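You operate a simulated robot arm through the tools that you are given. There is no shell and no other tool.

Carry out the task below with a simulated robot arm. There is one attempt and no reset: what you move stays moved.

## Task
Stop the pump, lock it off and prove it dead.
Fine: isolator off, red key in its holder, pump breaker off, then press start once: nothing runs.

Only the result counts: the job must be done as asked and must still hold three seconds after the hand-in. Knocking over, shifting, dropping, spilling or breaking anything else fails it.

## Robot
A 6-joint arm with a three-finger gripper, fixed in place. Base frame: the origin is at the foot of the arm, x ahead of it, y to its left, z up. Readings come in cm, rad, newtons and seconds.
Its first joint turns from -2.897 to 2.897 rad. Payload 4.89 kg.
The tool frame sits at the grasp point between the pads (the TCP): z along the fingers, y along the line on which they close. The tips reach 3 cm beyond it. The gripper opens to 16.4 cm. The gripper's body begins 12.5 cm behind the TCP.
Orientation is that of the tool frame in the base frame, as [roll, pitch, yaw] about the fixed x, y, z axes, in that order (R = Rz(yaw) Ry(pitch) Rx(roll)). With the fingers straight down and closing along the base's y, the tool's x points along the base's -x, its y along +y and its z along -z.

## Interface
- The arm moves only by the tool send_rows. Its argument "moves" is text: rows parted by semicolons, each of 7 numbers parted by spaces: the shift along the base's x, y, z in units of 30 mm (1.0 is 30 mm), then the turn, a rotation vector about the base's x, y, z in units of 5 degrees (1.0 is 5 degrees), then the gripper command, from -1 (shut) to 1 (fully open), values between in proportion. In form: x y z rx ry rz grip; .... A call has 1 to 20 rows; each row shifts and turns the commanded pose from where the row before left it. A call with a number of a shift or a turn outside -1 to 1 is refused whole. A row lasts 0.2 s, in which the tool goes at most 5 cm and 0.15 rad; a call with a longer step from one row to the next is refused whole, and so is a gripper value outside its range. A pose out of reach is approached as far as the arm can. The call stops where the force on the tool passes 40 N (or 10 N more than at its start, if that is more) or the arm is blocked; 0.2 s more then pass. The fingers move at their own pace (about 10.8 cm/s each) and stop on an object; they squeeze with about 43 N. The grip force told is the motor's: it shows also when the fingers shut on nothing. Time passes only in rows, and 0.2 s behind the last, so rows that do not move let the fingers close. The reply holds the time, the measured pose of the TCP, the force on the tool along the base axes, the opening and the grip force, in the units named above and with some noise, with the torque about the TCP (base axes, N m) and any sound that the robot's microphone picked up, and new pictures: "views" is both (left out), scene, wrist or none.
- Cameras (640 x 400 px; columns grow to the right, rows downward): "scene" is fixed at [39.99, 64.92, 170.93]; the picture's right is [-0.98, 0.20, 0.00], its down [0.06, 0.32, -0.95] and it looks along [-0.19, -0.93, -0.33] (base axes); focal length 375 px, centre (320, 200). "wrist" rides on the gripper at [7.6, -0.2, -15.2] in the tool frame; the picture's right is [0.02, 1.00, 0.00], its down [-0.88, 0.02, -0.47] and it looks along [-0.47, 0.01, 0.88] (tool axes); focal length 247 px, centre (320, 200). There is no depth. A picture from a camera that has moved, and an enlarged one, comes with that camera's place and axes in the base frame and with its lens.
- lift_body(by): slides the trunk up (or, below 0, down) by that many cm; the arm rides with it, the base frame stays. It gives what a move gives, with no picture.
- enlarge(camera, box): a new picture of the part [left, top, right, bottom] of that camera's present view, enlarged. The clock stands still meanwhile.
- hand_in(): hands the job in; it is judged then, once.

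Places have to be worked out from the pictures, the camera data and where the tool is seen. Open the gripper and draw the arm clear of the work before you hand the job in, unless the task says otherwise.

The tools are called after "Call:" by a JSON object that holds its "api" and its "payload". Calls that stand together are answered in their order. send_rows: Moves the arm, as the interface text tells. Its arguments: {"type":"object","properties":{"moves":{"type":"string"},"views":{"type":"string","enum":["both","scene","wrist","none"]}},"required":["moves"]} The other tools are called the same way: lift_body (by) slides the trunk up or down; enlarge (camera, box) takes an enlarged picture of a part of a camera's view; hand_in () hands the job in.

At the start:

```text
time_s: 0.0
tcp_pos: [30.09, -53.0, 138.97]
tcp_rot: [3.141, 0.001, 3.141]
wrist_force: [0.1, 0.6, 0.4]
ft_torque: [0.01, 0.0, 0.0]
width: 16.4
gripper_force: 0.0
trunk travel left (down, up): [-17.5, 21.5]
```

scene: 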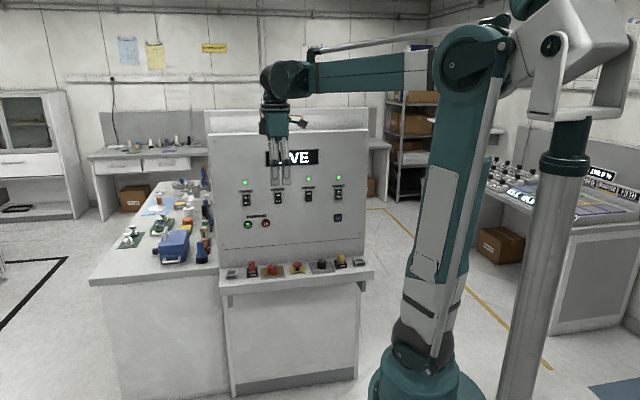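
wrist: 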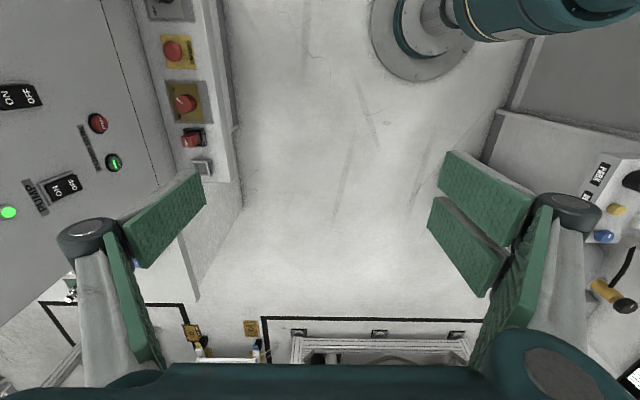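

The panel stands ahead in the scene view, with breakers, start/stop buttons and a shelf of controls. I will enlarge the panel and shelf to identify the parts before moving.

Call:
{"api": "enlarge", "payload": {"camera": "scene", "box": [210, 130, 380, 236]}}

Call:
{"api": "enlarge", "payload": {"camera": "scene", "box": [210, 235, 380, 341]}}

Call:
{"api": "enlarge", "payload": {"camera": "wrist", "box": [0, 0, 240, 150]}}

Call:
{"api": "enlarge", "payload": {"camera": "wrist", "box": [0, 70, 240, 220]}}

```text
3.76 times, centred on (295, 183) of scene
camera zoom: at [39.99, 64.92, 170.93], right [-0.98, 0.2, 0.0], down [0.06, 0.32, -0.95], along [-0.19, -0.93, -0.33], focal length 1413 px, centre (414, 264)
```

zoom: 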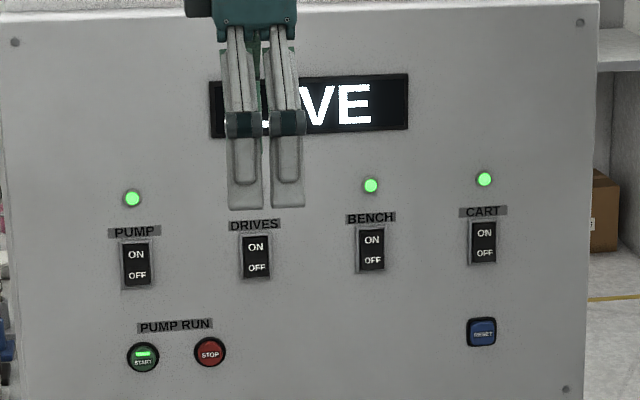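

```text
3.76 times, centred on (295, 288) of scene
camera zoom: at [39.99, 64.92, 170.93], right [-0.98, 0.2, 0.0], down [0.06, 0.32, -0.95], along [-0.19, -0.93, -0.33], focal length 1413 px, centre (414, -131)
```

zoom: 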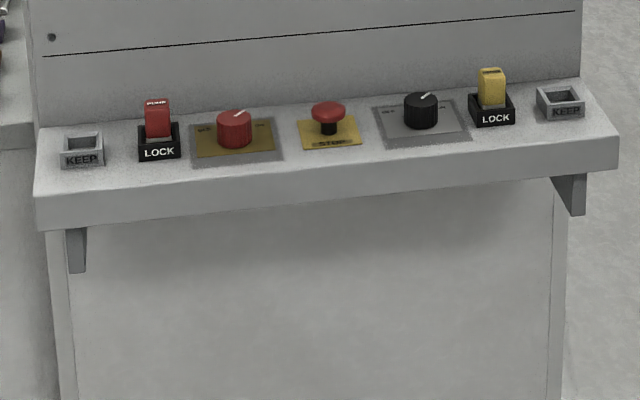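

```text
2.67 times, centred on (120, 75) of wrist
camera zoom: at [22.51, -52.91, 154.18], right [-0.02, 1.0, 0.0], down [0.88, 0.02, 0.47], along [0.47, 0.01, -0.88], focal length 659 px, centre (853, 533)
```

zoom: 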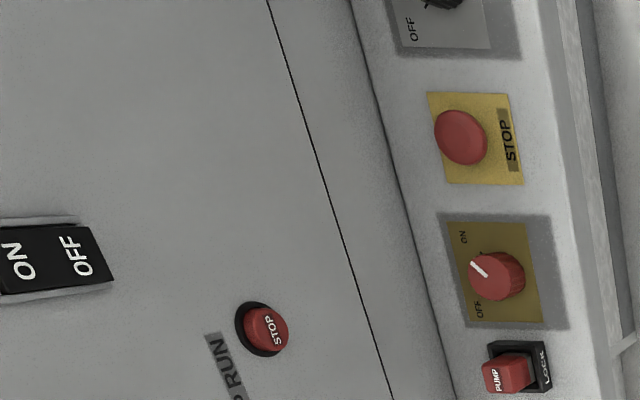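

```text
2.67 times, centred on (120, 145) of wrist
camera zoom: at [22.51, -52.91, 154.18], right [-0.02, 1.0, 0.0], down [0.88, 0.02, 0.47], along [0.47, 0.01, -0.88], focal length 659 px, centre (853, 347)
```

zoom: 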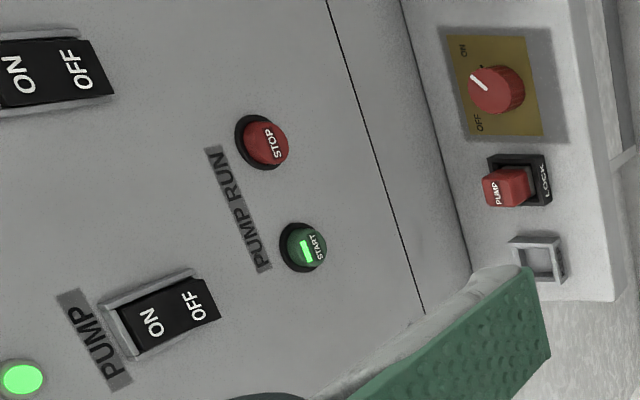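

The pump run, breaker, isolator and red key are all on the left (+x) side of a panel facing +y. I judge its face to be at y≈-95, with START near (40.5,-95,105), STOP near (32.6,-95,105) and the shelf near z≈84. I'll close the fingers partly and tilt the tool towards the panel to get a better look.

Call:
{"api": "send_rows", "payload": {"moves": "0 0 0 -1 0 0 -1; 0 0 0 -1 0 0 -1; 0 0 0 -1 0 0 -1; 0 0 0 -1 0 0 -1; 0 0 0 -1 0 0 -1; 0 0 0 -1 0 0 -1; 0 0 0 -1 0 0 -1; 0 0 0 -1 0 0 -1; 0 0 0 -1 0 0 -1", "views": "both"}}

```text
time_s: 1.2
tcp_pos: [35.12, -60.53, 140.58]
tcp_rot: [-2.731, 0.0, 3.14]
wrist_force: [-0.4, -0.3, -1.1]
ft_torque: [0.04, -0.08, 0.06]
width: 0.02
gripper_force: 43.6
trunk travel left (down, up): [-17.5, 21.5]
stopped in row 5: the arm was blocked; the commanded pose is now the measured one
camera wrist: at [27.54, -54.52, 154.71], right [-0.02, 0.92, -0.4], down [0.88, 0.21, 0.43], along [0.47, -0.34, -0.81], focal length 247 px, centre (320, 200)
```

scene: 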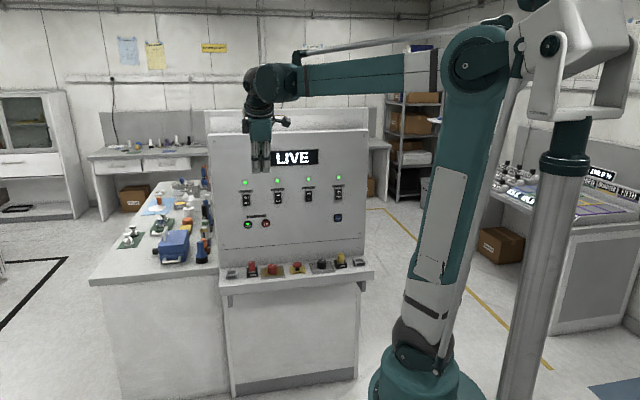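
wrist: 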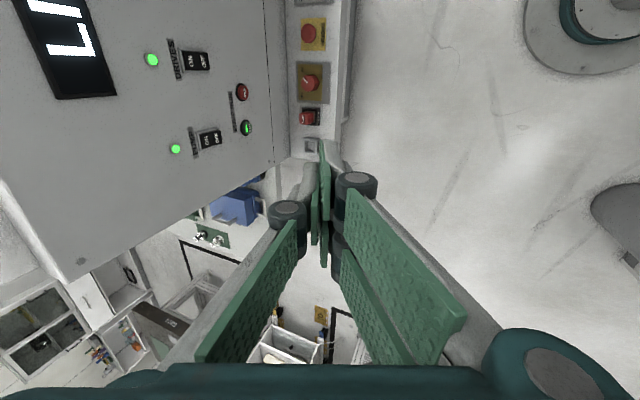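

The arm blocked because tilting about a fixed TCP pushes the wrist too near the base. I'll tilt the rest of the way while moving outward and down, to a pose in front of the START/STOP buttons about 15 cm off the panel.

Call:
{"api": "send_rows", "payload": {"moves": "0 -0.9 -0.4 -1 0 0 -1; 0 -0.9 -0.5 -1 0 0 -1; 0 -0.8 -0.6 -1 0 0 -1; 0 -0.6 -0.7 -1 0 0 -1; 0 -0.5 -0.8 -1 0 0 -1; 0 -0.5 -0.8 -1 0 0 -1; 0 -0.4 -0.8 -1 0 0 -1; 0 -0.3 -0.8 -1 0 0 -1; 0 -0.3 -0.8 -1 0 0 -1", "views": "both"}}

```text
time_s: 3.2
tcp_pos: [35.31, -75.91, 122.04]
tcp_rot: [-1.944, 0.002, 3.14]
wrist_force: [-1.3, 0.9, 1.3]
ft_torque: [0.01, -0.04, 0.05]
width: 0.0
gripper_force: 42.9
trunk travel left (down, up): [-17.5, 21.5]
camera wrist: at [27.58, -61.63, 127.68], right [-0.02, 0.36, -0.93], down [0.88, 0.45, 0.16], along [0.47, -0.82, -0.33], focal length 247 px, centre (320, 200)
```

scene: 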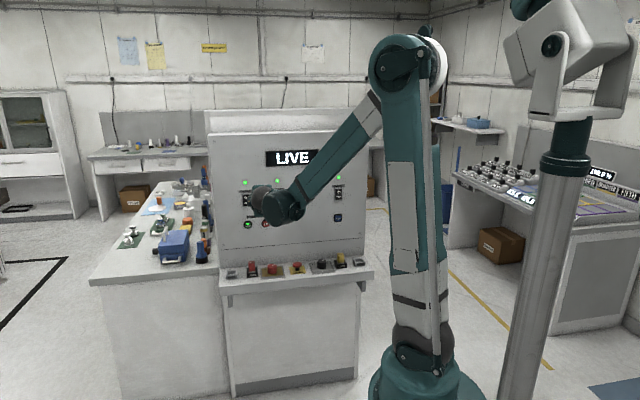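
wrist: 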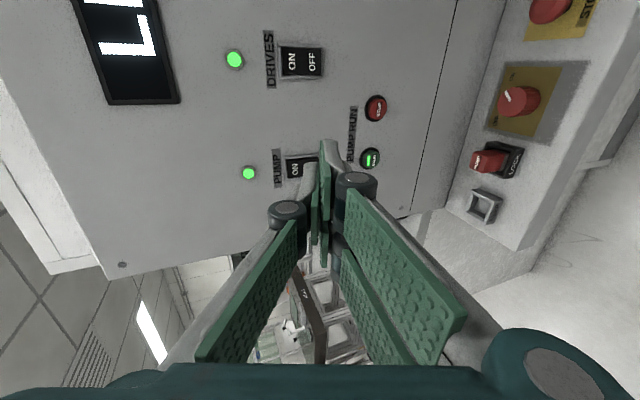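

The tool now tilts well. From this view and the first one I get START at about (40.6,-95.3,105.3) and STOP at about (32.6,-95,105.4). I'll level the tool and go in front of STOP, with the tips about 8 cm off the panel.

Call:
{"api": "send_rows", "payload": {"moves": "-0.13 -0.386 -0.796 -0.856 0 0 -1; -0.13 -0.386 -0.796 -0.856 0 0 -1; -0.13 -0.386 -0.796 -0.856 0 0 -1; -0.13 -0.386 -0.796 -0.856 0 0 -1; -0.13 -0.386 -0.796 -0.856 0 0 -1; -0.13 -0.386 -0.796 0 0 0 -1; -0.13 -0.386 -0.796 0 0 0 -1; 0 0 0 0 0 0 -1", "views": "both"}}

```text
time_s: 5.0
tcp_pos: [32.43, -83.96, 105.19]
tcp_rot: [-1.573, 0.001, -3.141]
wrist_force: [-0.4, 0.4, 0.8]
ft_torque: [-0.01, 0.0, -0.02]
width: 0.01
gripper_force: 43.1
trunk travel left (down, up): [-17.5, 21.5]
camera wrist: at [24.77, -68.73, 105.51], right [-0.02, 0.0, -1.0], down [0.88, 0.47, -0.02], along [0.47, -0.88, -0.01], focal length 247 px, centre (320, 200)
```

scene: 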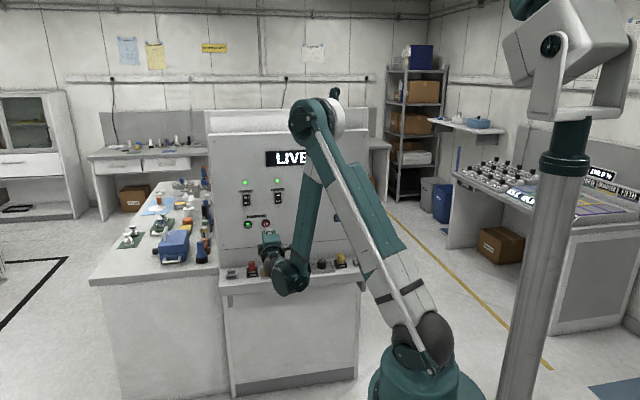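
wrist: 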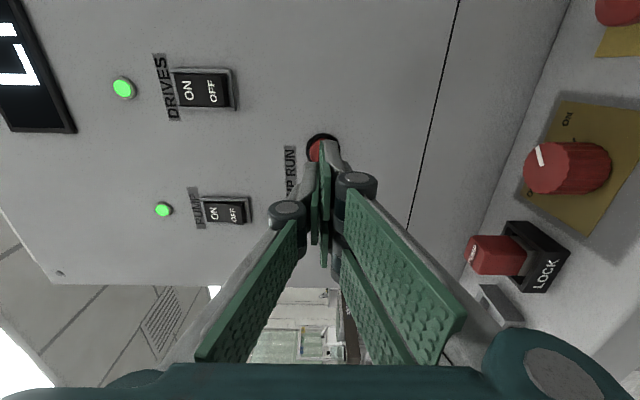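

The tips are aligned with the red STOP button (I project it at x≈32.4, z≈105.1). I'll advance until the tips are about 2 cm from it.

Call:
{"api": "send_rows", "payload": {"moves": "0 -0.6 0 0 0 0 -1; 0 -0.6 0 0 0 0 -1; 0 -0.5 0 0 0 0 -1; 0 -0.2 0 0 0 0 -1; 0 0 0 0 0 0 -1", "views": "both"}}

Call:
{"api": "enlarge", "payload": {"camera": "wrist", "box": [200, 60, 440, 210]}}

Call:
{"api": "enlarge", "payload": {"camera": "scene", "box": [220, 180, 320, 300]}}

```text
time_s: 6.2
tcp_pos: [32.32, -89.86, 105.53]
tcp_rot: [-1.573, 0.0, -3.141]
wrist_force: [-0.9, -0.2, -0.1]
ft_torque: [0.03, 0.0, 0.03]
width: 0.0
gripper_force: 43.3
trunk travel left (down, up): [-17.5, 21.5]
camera wrist: at [24.75, -74.46, 105.55], right [-0.02, 0.0, -1.0], down [0.88, 0.47, -0.02], along [0.47, -0.88, -0.01], focal length 247 px, centre (320, 200)
```

scene: 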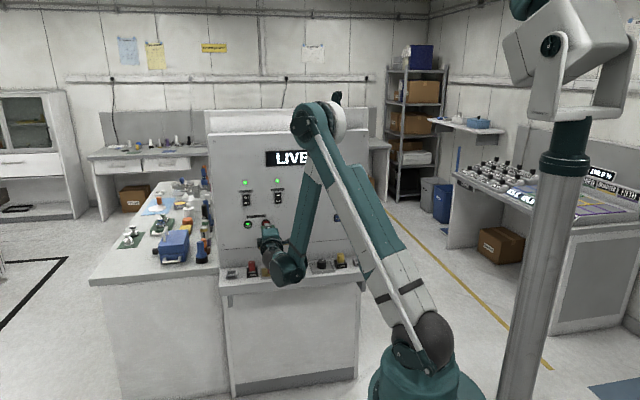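
wrist: 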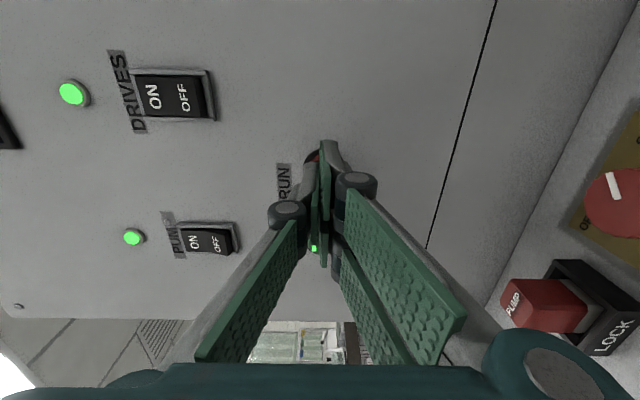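

```text
2.67 times, centred on (320, 135) of wrist
camera zoom: at [24.75, -74.46, 105.55], right [-0.02, 0.0, -1.0], down [0.88, 0.47, -0.02], along [0.47, -0.88, -0.01], focal length 659 px, centre (320, 373)
```

zoom: 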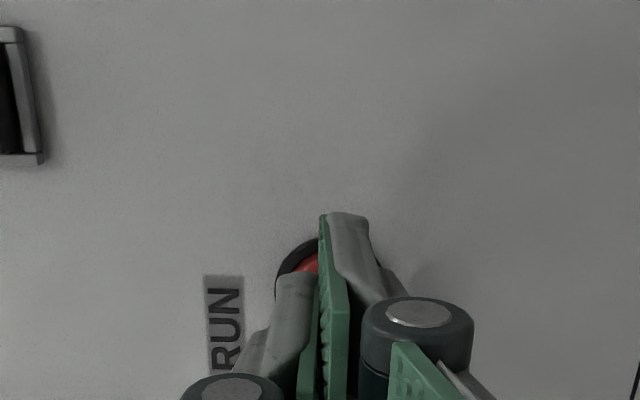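

```text
3.33 times, centred on (270, 240) of scene
camera zoom: at [39.99, 64.92, 170.93], right [-0.98, 0.2, 0.0], down [0.06, 0.32, -0.95], along [-0.19, -0.93, -0.33], focal length 1251 px, centre (487, 67)
```

zoom: 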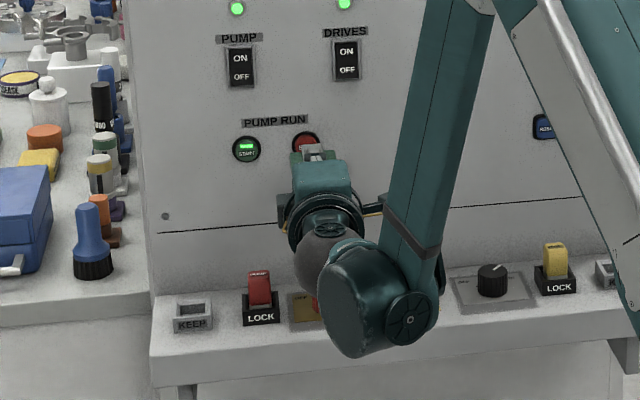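

The tips sit just in front of the STOP button, slightly high. I'll drop 2 mm and creep in, watching for force and sound.

Call:
{"api": "send_rows", "payload": {"moves": "0 -0.1 -0.1 0 0 0 -1; 0 -0.1 0 0 0 0 -1; 0 -0.1 0 0 0 0 -1; 0 -0.1 0 0 0 0 -1", "views": "wrist"}}

```text
time_s: 7.2
tcp_pos: [32.22, -91.02, 105.14]
tcp_rot: [-1.572, 0.0, -3.141]
wrist_force: [-0.6, 0.3, -0.4]
ft_torque: [0.0, 0.03, 0.03]
width: 0.0
gripper_force: 43.2
trunk travel left (down, up): [-17.5, 21.5]
camera wrist: at [24.71, -75.66, 105.23], right [-0.02, 0.0, -1.0], down [0.88, 0.47, -0.02], along [0.47, -0.88, -0.01], focal length 247 px, centre (320, 200)
```

wrist: 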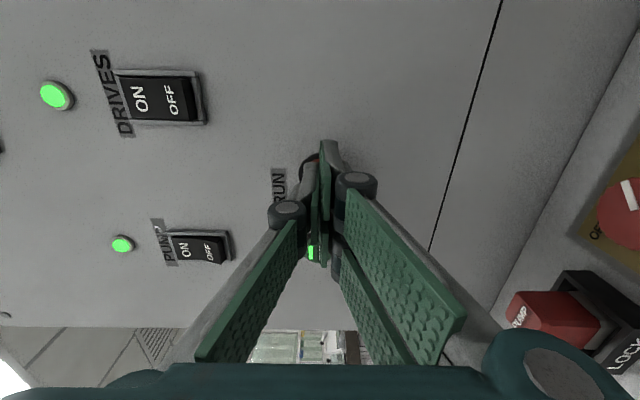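

No contact yet (tips near y≈-94.0). I'll keep creeping in 3 mm steps.

Call:
{"api": "send_rows", "payload": {"moves": "0 -0.1 0 0 0 0 -1; 0 -0.1 0 0 0 0 -1; 0 -0.1 0 0 0 0 -1", "views": "wrist"}}

```text
time_s: 8.0
tcp_pos: [32.29, -91.92, 105.02]
tcp_rot: [-1.572, 0.001, -3.142]
wrist_force: [-0.1, -0.6, 0.6]
ft_torque: [-0.03, 0.0, -0.02]
width: 0.01
gripper_force: 43.4
trunk travel left (down, up): [-17.5, 21.5]
camera wrist: at [24.71, -76.6, 105.22], right [-0.02, 0.0, -1.0], down [0.88, 0.47, -0.02], along [0.47, -0.88, -0.01], focal length 247 px, centre (320, 200)
```

wrist: 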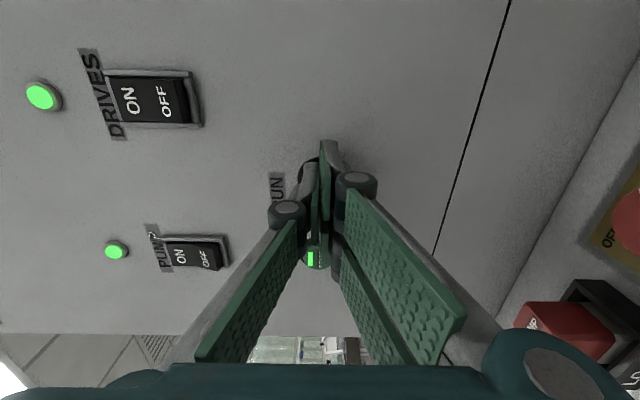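

Still free with the tips near -94.9, and START is still lit. I continue in 2–3 mm steps.

Call:
{"api": "send_rows", "payload": {"moves": "0 -0.1 0 0 0 0 -1; 0 -0.1 0 0 0 0 -1", "views": "wrist"}}

Call:
{"api": "enlarge", "payload": {"camera": "wrist", "box": [240, 110, 400, 290]}}

```text
time_s: 8.6
tcp_pos: [32.38, -92.48, 105.06]
tcp_rot: [-1.572, 0.0, -3.141]
wrist_force: [0.0, 1.4, -1.3]
ft_torque: [0.02, -0.01, -0.05]
width: 0.6
gripper_force: 45.3
trunk travel left (down, up): [-17.5, 21.5]
camera wrist: at [24.73, -77.19, 105.22], right [-0.02, 0.0, -1.0], down [0.88, 0.47, -0.02], along [0.47, -0.88, -0.01], focal length 247 px, centre (320, 200)
```

wrist: 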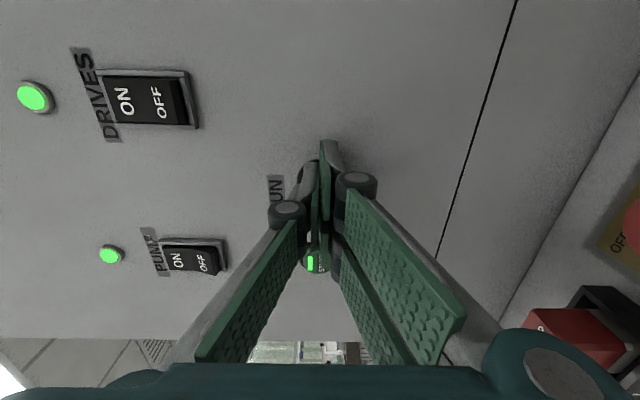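

```text
2.22 times, centred on (320, 200) of wrist
camera zoom: at [24.73, -77.19, 105.22], right [-0.02, 0.0, -1.0], down [0.88, 0.47, -0.02], along [0.47, -0.88, -0.01], focal length 549 px, centre (320, 200)
```

zoom: 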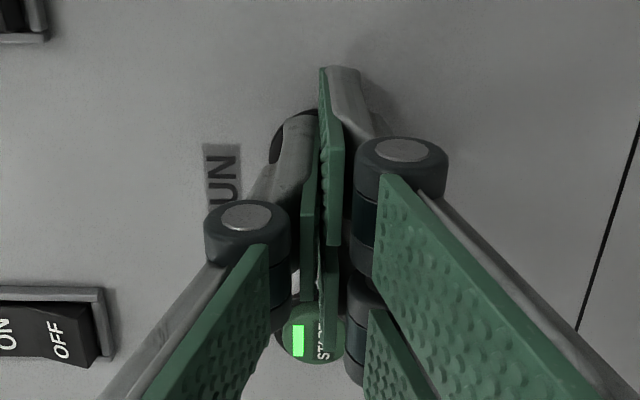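

The width rose to 0.6, so the tips have just touched the button dome (tips near y≈-95.5). I'll press a few millimetres more.

Call:
{"api": "send_rows", "payload": {"moves": "0 -0.1 0 0 0 0 -1; 0 -0.1 0 0 0 0 -1", "views": "both"}}

Call:
{"api": "enlarge", "payload": {"camera": "wrist", "box": [240, 110, 400, 290]}}

```text
time_s: 9.2
tcp_pos: [32.33, -92.9, 105.1]
tcp_rot: [-1.569, 0.001, 3.141]
wrist_force: [-1.2, 37.3, -12.9]
ft_torque: [0.35, 0.1, 0.03]
width: 0.63
gripper_force: 45.1
trunk travel left (down, up): [-17.5, 21.5]
heard: click
camera wrist: at [24.72, -77.54, 105.21], right [-0.02, 0.0, -1.0], down [0.88, 0.47, -0.02], along [0.47, -0.88, -0.01], focal length 247 px, centre (320, 200)
```

scene: 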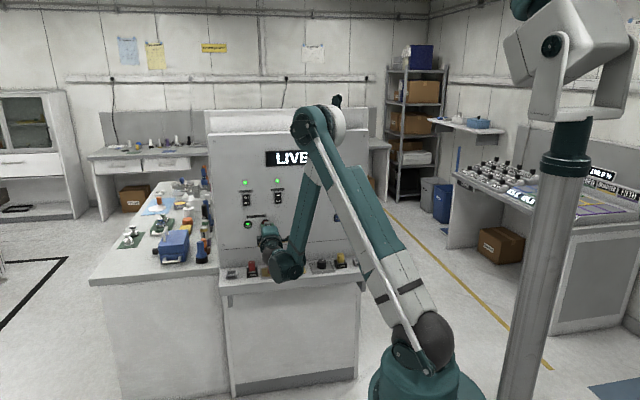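
wrist: 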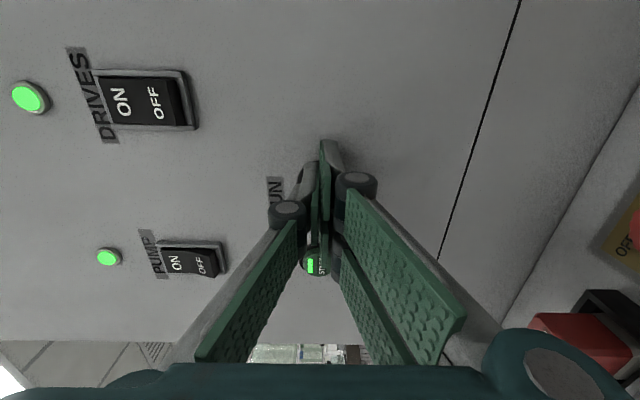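

```text
2.22 times, centred on (320, 200) of wrist
camera zoom: at [24.72, -77.54, 105.21], right [-0.02, 0.0, -1.0], down [0.88, 0.47, -0.02], along [0.47, -0.88, -0.01], focal length 549 px, centre (320, 200)
```

zoom: 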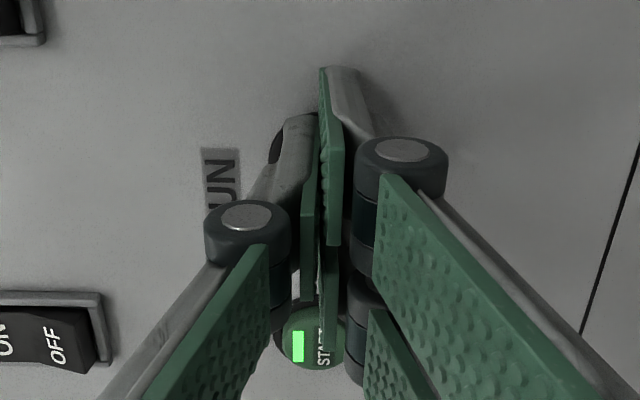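

A click came at 37 N on the STOP button. I'll back off straight away and look at whether the START lamp goes out.

Call:
{"api": "send_rows", "payload": {"moves": "0 0.2 0 0 0 0 -1; 0 0.5 0 0 0 0 -1; 0 0.8 0 0 0 0 -1; 0 0.8 0 0 0 0 -1; 0 0 0 0 0 0 -1", "views": "both"}}

Call:
{"api": "enlarge", "payload": {"camera": "scene", "box": [210, 130, 380, 236]}}

```text
time_s: 10.4
tcp_pos: [32.27, -86.05, 105.03]
tcp_rot: [-1.573, 0.0, 3.141]
wrist_force: [0.3, -0.8, -0.1]
ft_torque: [0.01, 0.04, 0.02]
width: 0.0
gripper_force: 44.6
trunk travel left (down, up): [-17.5, 21.5]
camera wrist: at [24.76, -70.71, 105.22], right [-0.02, 0.0, -1.0], down [0.88, 0.47, -0.02], along [0.47, -0.88, -0.01], focal length 247 px, centre (320, 200)
```

scene: 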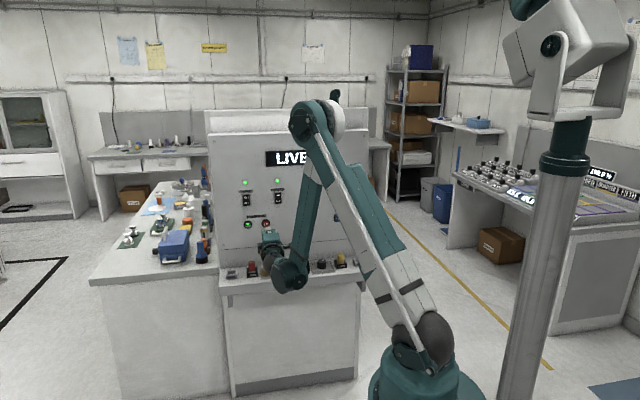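
wrist: 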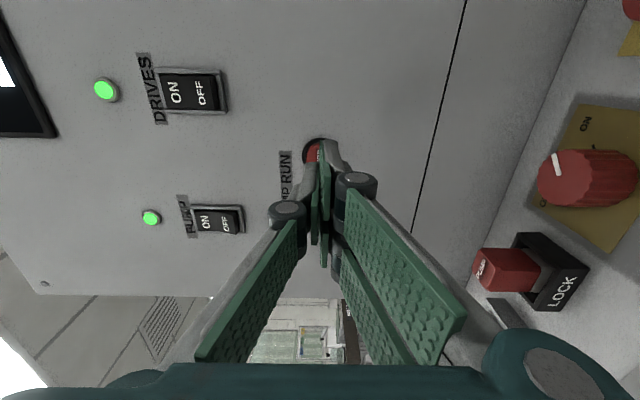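

```text
3.76 times, centred on (295, 183) of scene
camera zoom: at [39.99, 64.92, 170.93], right [-0.98, 0.2, 0.0], down [0.06, 0.32, -0.95], along [-0.19, -0.93, -0.33], focal length 1413 px, centre (414, 264)
```

zoom: 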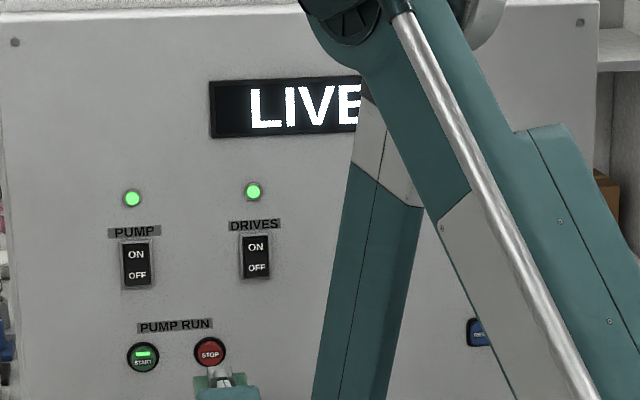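

The click was heard but the green bar on START still looks lit. I'll wait a second in case the pump is running down, then look again.

Call:
{"api": "send_rows", "payload": {"moves": "0 0 0 0 0 0 -1; 0 0 0 0 0 0 -1; 0 0 0 0 0 0 -1; 0 0 0 0 0 0 -1; 0 0 0 0 0 0 -1; 0 0 0 0 0 0 -1; 0 0 0 0 0 0 -1; 0 0 0 0 0 0 -1", "views": "none"}}

Call:
{"api": "enlarge", "payload": {"camera": "scene", "box": [230, 170, 310, 240]}}

```text
time_s: 12.2
tcp_pos: [32.31, -86.07, 105.06]
tcp_rot: [-1.572, 0.0, 3.141]
wrist_force: [0.2, -0.7, -0.1]
ft_torque: [-0.01, -0.03, 0.02]
width: 0.0
gripper_force: 45.0
trunk travel left (down, up): [-17.5, 21.5]
```

```text
5.71 times, centred on (270, 205) of scene
camera zoom: at [39.99, 64.92, 170.93], right [-0.98, 0.2, 0.0], down [0.06, 0.32, -0.95], along [-0.19, -0.93, -0.33], focal length 2145 px, centre (606, 171)
```

zoom: 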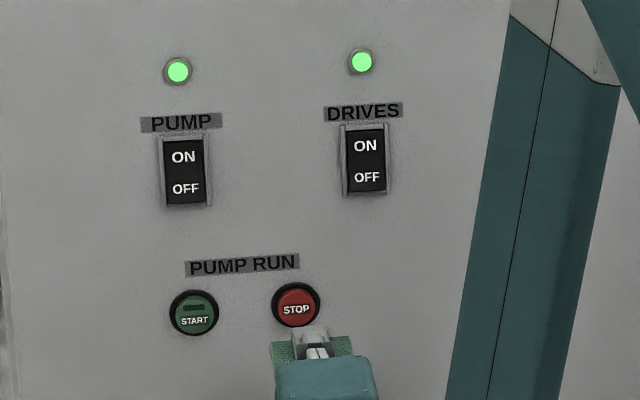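

The START lamp has now gone dark, so the pump has run down and STOP worked. Next is the red isolator knob (about (31.5,-87,86)). I'll back away and turn the tool to point down, with the camera over the shelf.

Call:
{"api": "send_rows", "payload": {"moves": "0 0.7 0.3 0 0 0 -1; 0 0.7 0.3 0 0 0 -1; 0 0.5 0.3 1 0 0 -1; 0 0.4 0.3 1 0 0 -1; 0 0.3 0.3 1 0 0 -1; 0 0.2 0.3 1 0 0 -1; 0 0.1 0.3 1 0 0 -1; 0 0 0.3 1 0 0 -1; 0 0 0.3 1 0 0 -1; 0 0 0.3 1 0 0 -1; 0 0 0.3 1 0 0 -1; 0 0 0.2 1 0 0 -1; 0 0 0 1 0 0 -1; 0 0 0 1 0 0 -1; 0 0 0 1 0 0 -1; 0 0 0 1 0 0 -1; 0 0 0 1 0 0 -1; 0 0 0 1 0 0 -1; 0 0 0 1 0 0 -1; 0 0 0 1 0 0 -1", "views": "both"}}

```text
time_s: 16.4
tcp_pos: [32.4, -77.38, 115.58]
tcp_rot: [3.139, 0.0, -3.14]
wrist_force: [0.4, 0.7, 0.8]
ft_torque: [-0.14, -0.06, 0.0]
width: 0.02
gripper_force: 45.4
trunk travel left (down, up): [-17.5, 21.5]
camera wrist: at [24.73, -77.51, 130.82], right [-0.02, 1.0, 0.0], down [0.88, 0.02, 0.47], along [0.47, 0.01, -0.88], focal length 247 px, centre (320, 200)
```

scene: 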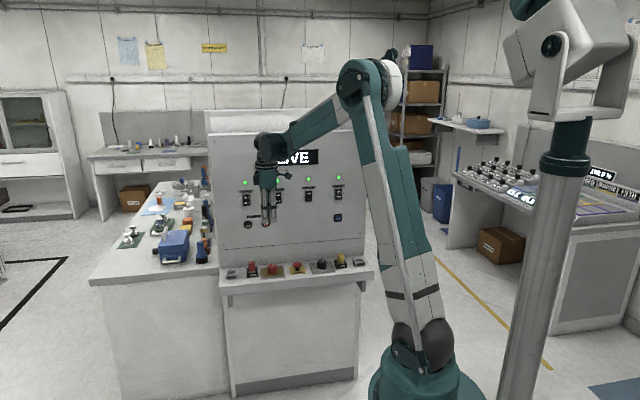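
wrist: 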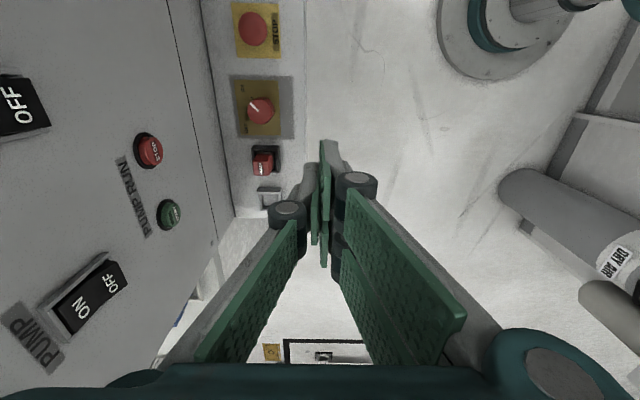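

Tool is down at (32.4,-77.4,115.6), clear of everything. Now I'll yaw it -90° so the camera sits on the +y side and the fingers close along x.

Call:
{"api": "send_rows", "payload": {"moves": "0 0 0 0 0 -1 -1; 0 0 0 0 0 -1 -1; 0 0 0 0 0 -1 -1; 0 0 0 0 0 -1 -1; 0 0 0 0 0 -1 -1; 0 0 0 0 0 -1 -1; 0 0 0 0 0 -1 -1; 0 0 0 0 0 -1 -1; 0 0 0 0 0 -1 -1; 0 0 0 0 0 -1 -1; 0 0 0 0 0 -1 -1; 0 0 0 0 0 -1 -1; 0 0 0 0 0 -1 -1; 0 0 0 0 0 -1 -1; 0 0 0 0 0 -1 -1; 0 0 0 0 0 -1 -1; 0 0 0 0 0 -1 -1; 0 0 0 0 0 -1 -1; 0 0 0 0 0 0 -1", "views": "both"}}

Call:
{"api": "enlarge", "payload": {"camera": "wrist", "box": [160, 0, 480, 200]}}

```text
time_s: 20.4
tcp_pos: [32.47, -77.44, 115.53]
tcp_rot: [3.139, 0.0, 1.569]
wrist_force: [-0.5, 0.2, -0.2]
ft_torque: [-0.01, -0.01, 0.0]
width: 0.0
gripper_force: 44.8
trunk travel left (down, up): [-17.5, 21.5]
camera wrist: at [32.25, -69.74, 130.75], right [1.0, 0.02, 0.0], down [0.02, -0.88, 0.47], along [0.01, -0.47, -0.88], focal length 247 px, centre (320, 200)
```

scene: 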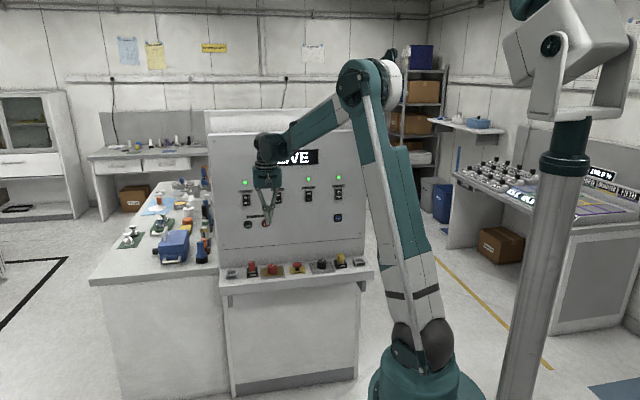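
wrist: 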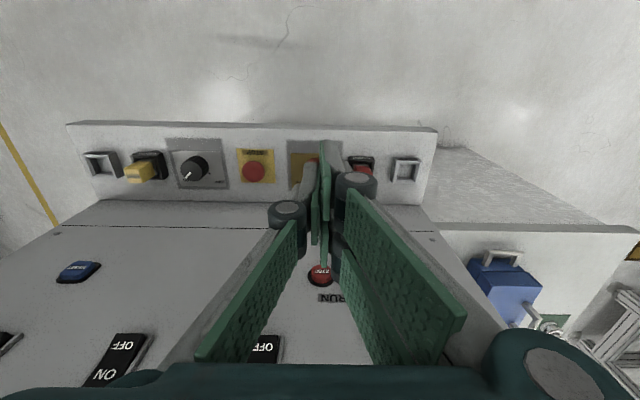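

```text
2.00 times, centred on (320, 100) of wrist
camera zoom: at [32.25, -69.74, 130.75], right [1.0, 0.02, 0.0], down [0.02, -0.88, 0.47], along [0.01, -0.47, -0.88], focal length 494 px, centre (320, 400)
```

zoom: 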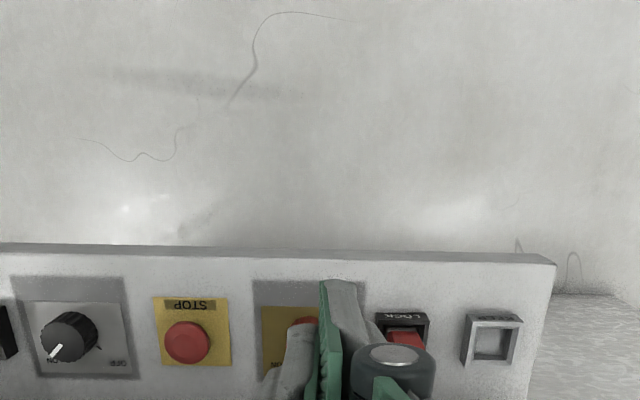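

The fingers hide the knob from this angle. I'll open them to 12 cm (well clear of anything at this height) to see the knob and key from above.

Call:
{"api": "send_rows", "payload": {"moves": "0 0 0 0 0 0 0.5; 0 0 0 0 0 0 0.5; 0 0 0 0 0 0 0.5; 0 0 0 0 0 0 0.5", "views": "wrist"}}

Call:
{"api": "enlarge", "payload": {"camera": "wrist", "box": [240, 100, 440, 225]}}

```text
time_s: 21.4
tcp_pos: [32.45, -77.52, 115.62]
tcp_rot: [3.14, 0.0, 1.571]
wrist_force: [-1.0, 0.3, 0.2]
ft_torque: [0.0, -0.01, 0.0]
width: 12.29
gripper_force: 0.1
trunk travel left (down, up): [-17.5, 21.5]
camera wrist: at [32.25, -69.74, 130.75], right [1.0, 0.02, 0.0], down [0.02, -0.88, 0.47], along [0.01, -0.47, -0.88], focal length 247 px, centre (320, 200)
```

wrist: 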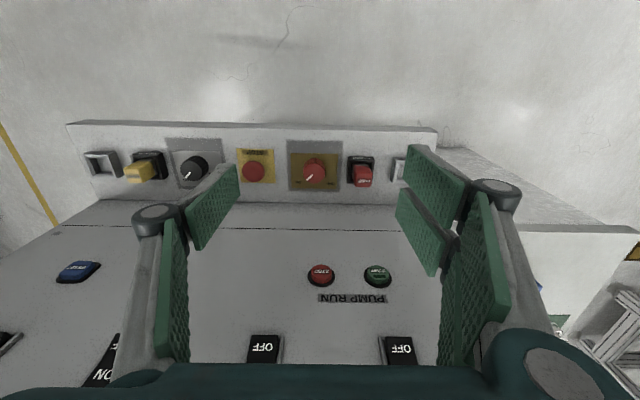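

```text
3.20 times, centred on (340, 162) of wrist
camera zoom: at [32.25, -69.74, 130.75], right [1.0, 0.02, 0.0], down [0.02, -0.88, 0.47], along [0.01, -0.47, -0.88], focal length 790 px, centre (256, 320)
```

zoom: 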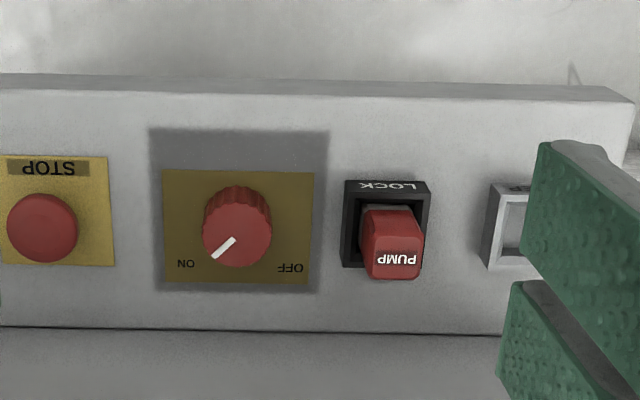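

I now see the knob clearly: centre about (31.4,-87.3), top z≈87, diameter ≈4.2, pointer at ON (about -135°), and OFF 90° counter-clockwise from it. I'll move above it with the fingers 8 cm apart and yaw another -45°, so that I can turn +90° in one go.

Call:
{"api": "send_rows", "payload": {"moves": "-0.039 -0.363 -0.578 0 0 -1 0; -0.039 -0.363 -0.578 0 0 -1 0; -0.039 -0.363 -0.578 0 0 -1 0; -0.039 -0.363 -0.578 0 0 -1 0; -0.039 -0.363 -0.578 0 0 -1 0; -0.039 -0.363 -0.578 0 0 -1 0; -0.039 -0.363 -0.578 0 0 -1 0; -0.039 -0.363 -0.578 0 0 -1 0; -0.039 -0.363 -0.578 0 0 -1 0; 0 0 0 0 0 0 0", "views": "both"}}

Call:
{"api": "enlarge", "payload": {"camera": "wrist", "box": [160, 60, 480, 260]}}

```text
time_s: 23.6
tcp_pos: [31.29, -87.28, 99.88]
tcp_rot: [3.14, 0.001, 0.784]
wrist_force: [1.1, -0.3, -0.1]
ft_torque: [0.06, 0.02, -0.02]
width: 8.2
gripper_force: 0.1
trunk travel left (down, up): [-17.5, 21.5]
camera wrist: at [36.71, -81.77, 115.09], right [0.72, -0.69, 0.0], down [-0.61, -0.64, 0.47], along [-0.33, -0.34, -0.88], focal length 247 px, centre (320, 200)
```

scene: 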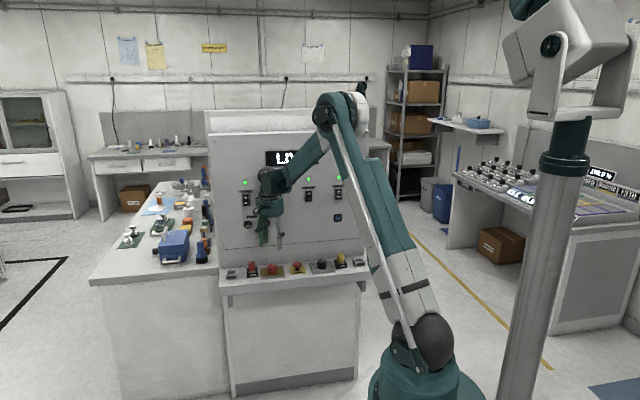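
wrist: 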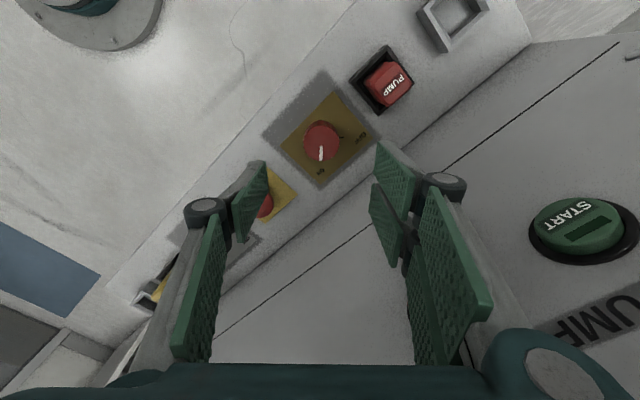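

```text
2.00 times, centred on (320, 160) of wrist
camera zoom: at [36.71, -81.77, 115.09], right [0.72, -0.69, 0.0], down [-0.61, -0.64, 0.47], along [-0.33, -0.34, -0.88], focal length 494 px, centre (320, 280)
```

zoom: 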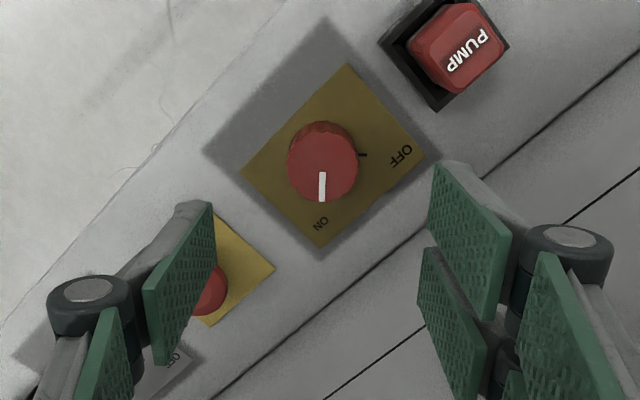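

The knob projects to (31.5,-87.2), right under the TCP and between the fingers, and the OFF mark is 90° counter-clockwise from the pointer. I'll descend to z≈89.5 first.

Call:
{"api": "send_rows", "payload": {"moves": "0.06 0 -0.7 0 0 0 0; 0 0 -0.7 0 0 0 0; 0 0 -0.7 0 0 0 0; 0 0 -0.7 0 0 0 0; 0 0 -0.6 0 0 0 0; 0 0 0 0 0 0 0", "views": "both"}}

Call:
{"api": "enlarge", "payload": {"camera": "wrist", "box": [160, 60, 480, 260]}}

Call:
{"api": "enlarge", "payload": {"camera": "scene", "box": [210, 200, 370, 300]}}

```text
time_s: 25.0
tcp_pos: [31.64, -87.4, 89.69]
tcp_rot: [3.139, -0.001, 0.784]
wrist_force: [-0.5, 0.2, 0.1]
ft_torque: [0.02, -0.02, -0.03]
width: 8.21
gripper_force: 0.1
trunk travel left (down, up): [-17.5, 21.5]
camera wrist: at [36.83, -81.72, 104.94], right [0.72, -0.69, 0.0], down [-0.61, -0.64, 0.47], along [-0.33, -0.34, -0.88], focal length 247 px, centre (320, 200)
```

scene: 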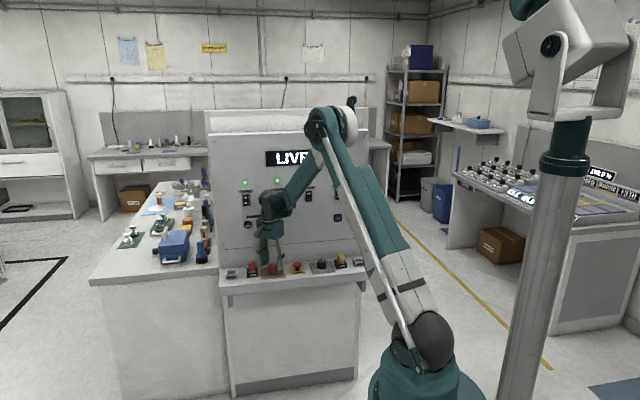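
wrist: 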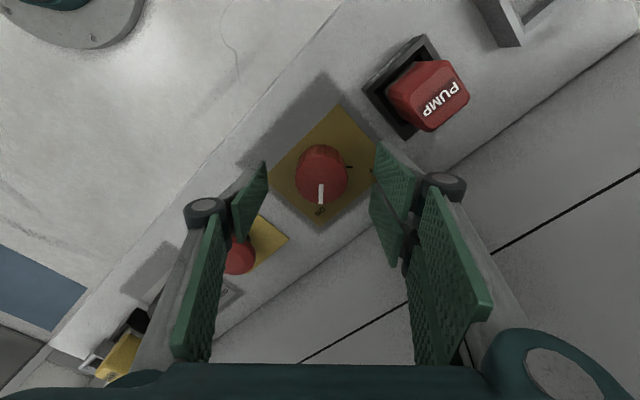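

```text
2.00 times, centred on (320, 160) of wrist
camera zoom: at [36.83, -81.72, 104.94], right [0.72, -0.69, 0.0], down [-0.61, -0.64, 0.47], along [-0.33, -0.34, -0.88], focal length 494 px, centre (320, 280)
```

zoom: 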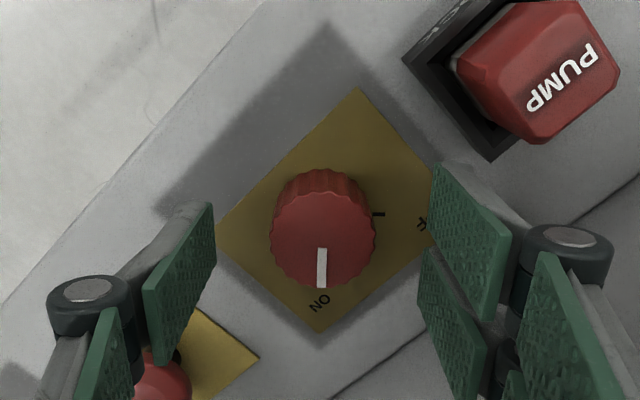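

```text
4.00 times, centred on (290, 250) of scene
camera zoom: at [39.99, 64.92, 170.93], right [-0.98, 0.2, 0.0], down [0.06, 0.32, -0.95], along [-0.19, -0.93, -0.33], focal length 1502 px, centre (440, 0)
```

zoom: 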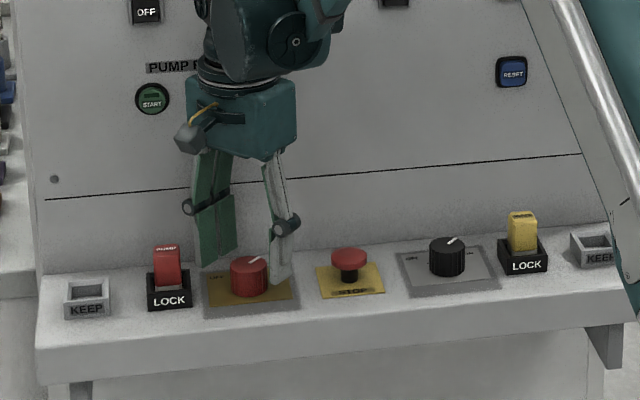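

The knob top works out at z≈87.2, the plate at z≈84.6 and the centre at (31.5,-87.2). I'll go down to TCP z≈88.4 (tips just above the plate) and close on the knob.

Call:
{"api": "send_rows", "payload": {"moves": "-0.03 0.05 -0.22 0 0 0 0; 0 0 -0.2 0 0 0 0; 0 0 0 0 0 0 0; 0 0 0 0 0 0 -1; 0 0 0 0 0 0 -1; 0 0 0 0 0 0 -1", "views": "wrist"}}

Call:
{"api": "enlarge", "payload": {"camera": "wrist", "box": [200, 80, 440, 230]}}

```text
time_s: 26.5
tcp_pos: [31.62, -87.46, 88.5]
tcp_rot: [3.138, 0.001, 0.786]
wrist_force: [6.2, -4.4, -3.5]
ft_torque: [-0.48, -0.34, 0.01]
width: 4.11
gripper_force: 44.3
trunk travel left (down, up): [-17.5, 21.5]
stopped in row 6: the force on the tool passed its limit at 42 N (the readings are from after the stop); the commanded pose is now the measured one
camera wrist: at [36.86, -81.7, 103.66], right [0.72, -0.69, 0.0], down [-0.61, -0.63, 0.47], along [-0.32, -0.34, -0.88], focal length 247 px, centre (320, 200)
```

wrist: 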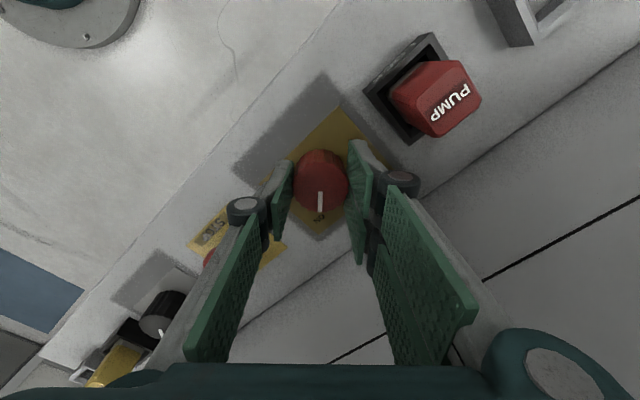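

```text
2.67 times, centred on (320, 155) of wrist
camera zoom: at [36.86, -81.7, 103.66], right [0.72, -0.69, 0.0], down [-0.61, -0.63, 0.47], along [-0.32, -0.34, -0.88], focal length 659 px, centre (320, 320)
```

zoom: 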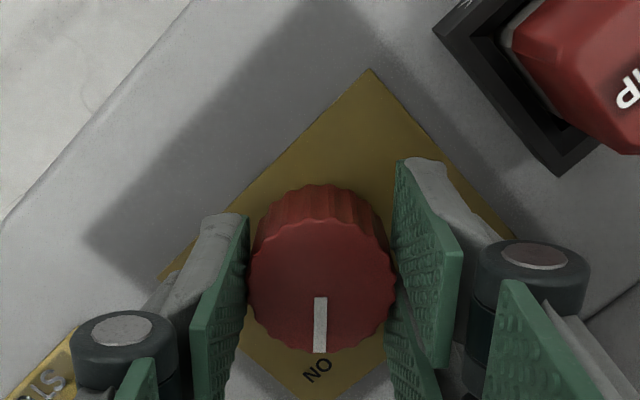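

The knob is gripped at width 4.1 with low residual force. I'll turn counter-clockwise 30° first and check.

Call:
{"api": "send_rows", "payload": {"moves": "0 0 0 0 0 1 -1; 0 0 0 0 0 1 -1; 0 0 0 0 0 1 -1; 0 0 0 0 0 1 -1; 0 0 0 0 0 1 -1; 0 0 0 0 0 1 -1", "views": "wrist"}}

Call:
{"api": "enlarge", "payload": {"camera": "wrist", "box": [200, 80, 440, 230]}}

```text
time_s: 27.9
tcp_pos: [31.53, -87.27, 88.49]
tcp_rot: [3.138, -0.002, 1.311]
wrist_force: [-2.4, 8.9, -17.8]
ft_torque: [0.19, 0.06, -0.01]
width: 4.07
gripper_force: 45.2
trunk travel left (down, up): [-17.5, 21.5]
camera wrist: at [33.31, -79.83, 103.67], right [0.97, -0.24, 0.0], down [-0.21, -0.86, 0.47], along [-0.11, -0.46, -0.88], focal length 247 px, centre (320, 200)
```

wrist: 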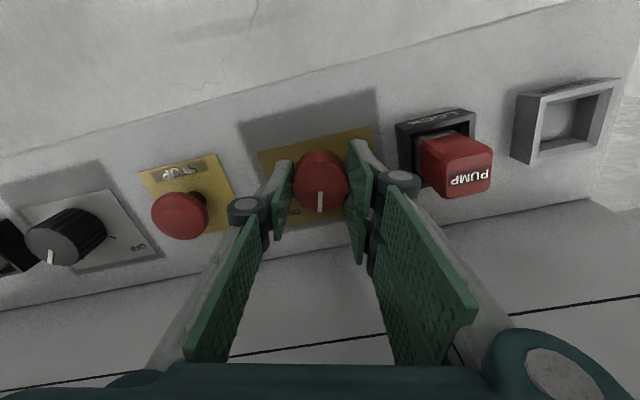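

```text
2.67 times, centred on (320, 155) of wrist
camera zoom: at [33.31, -79.83, 103.67], right [0.97, -0.24, 0.0], down [-0.21, -0.86, 0.47], along [-0.11, -0.46, -0.88], focal length 659 px, centre (320, 320)
```

zoom: 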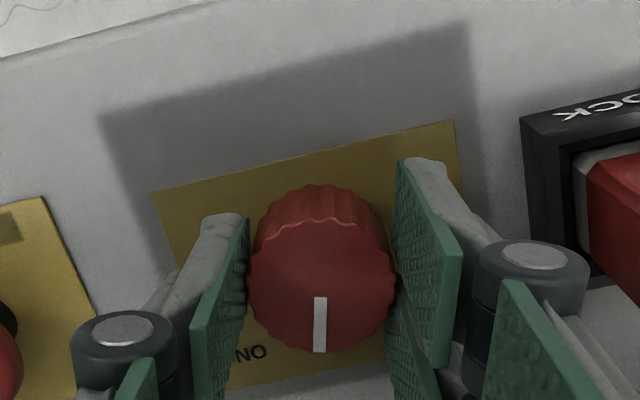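

The knob turns with the fingers (the pointer has stayed straight down in the wrist view). I'll continue with the remaining 60°.

Call:
{"api": "send_rows", "payload": {"moves": "0 0 0 0 0 1 -1; 0 0 0 0 0 1 -1; 0 0 0 0 0 1 -1; 0 0 0 0 0 1 -1; 0 0 0 0 0 1 -1; 0 0 0 0 0 1 -1; 0 0 0 0 0 1 -1; 0 0 0 0 0 1 -1; 0 0 0 0 0 1 -1; 0 0 0 0 0 1 -1; 0 0 0 0 0 1 -1; 0 0 0 0 0 1 -1", "views": "both"}}

Call:
{"api": "enlarge", "payload": {"camera": "wrist", "box": [200, 80, 440, 230]}}

```text
time_s: 30.7
tcp_pos: [31.48, -87.42, 88.44]
tcp_rot: [3.14, 0.002, 2.357]
wrist_force: [-6.4, -6.1, 0.4]
ft_torque: [-0.33, 0.06, -0.33]
width: 4.11
gripper_force: 45.8
trunk travel left (down, up): [-17.5, 21.5]
stopped in row 12: the force on the tool passed its limit at 41 N (the readings are from after the stop); the commanded pose is now the measured one
camera wrist: at [25.89, -82.1, 103.71], right [0.69, 0.72, 0.0], down [0.64, -0.61, 0.47], along [0.34, -0.33, -0.88], focal length 247 px, centre (320, 200)
```

scene: 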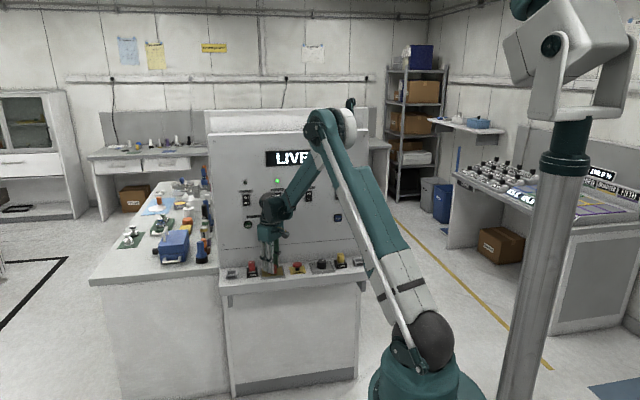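
wrist: 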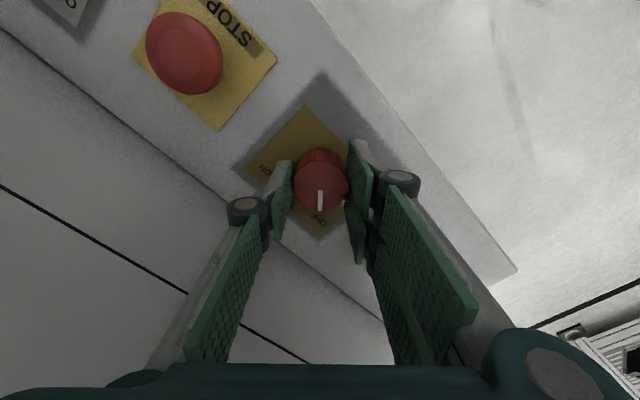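

```text
2.67 times, centred on (320, 155) of wrist
camera zoom: at [25.89, -82.1, 103.71], right [0.69, 0.72, 0.0], down [0.64, -0.61, 0.47], along [0.34, -0.33, -0.88], focal length 659 px, centre (320, 320)
```

zoom: 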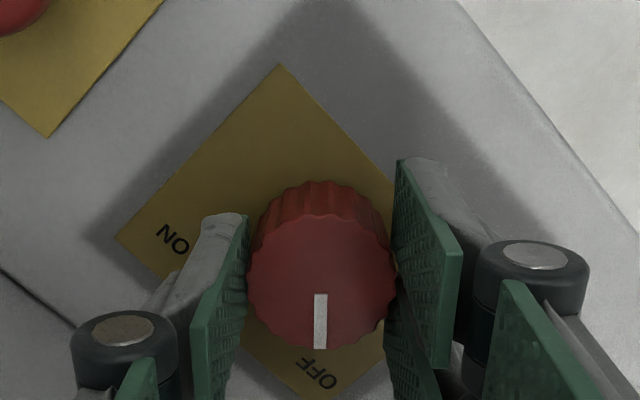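

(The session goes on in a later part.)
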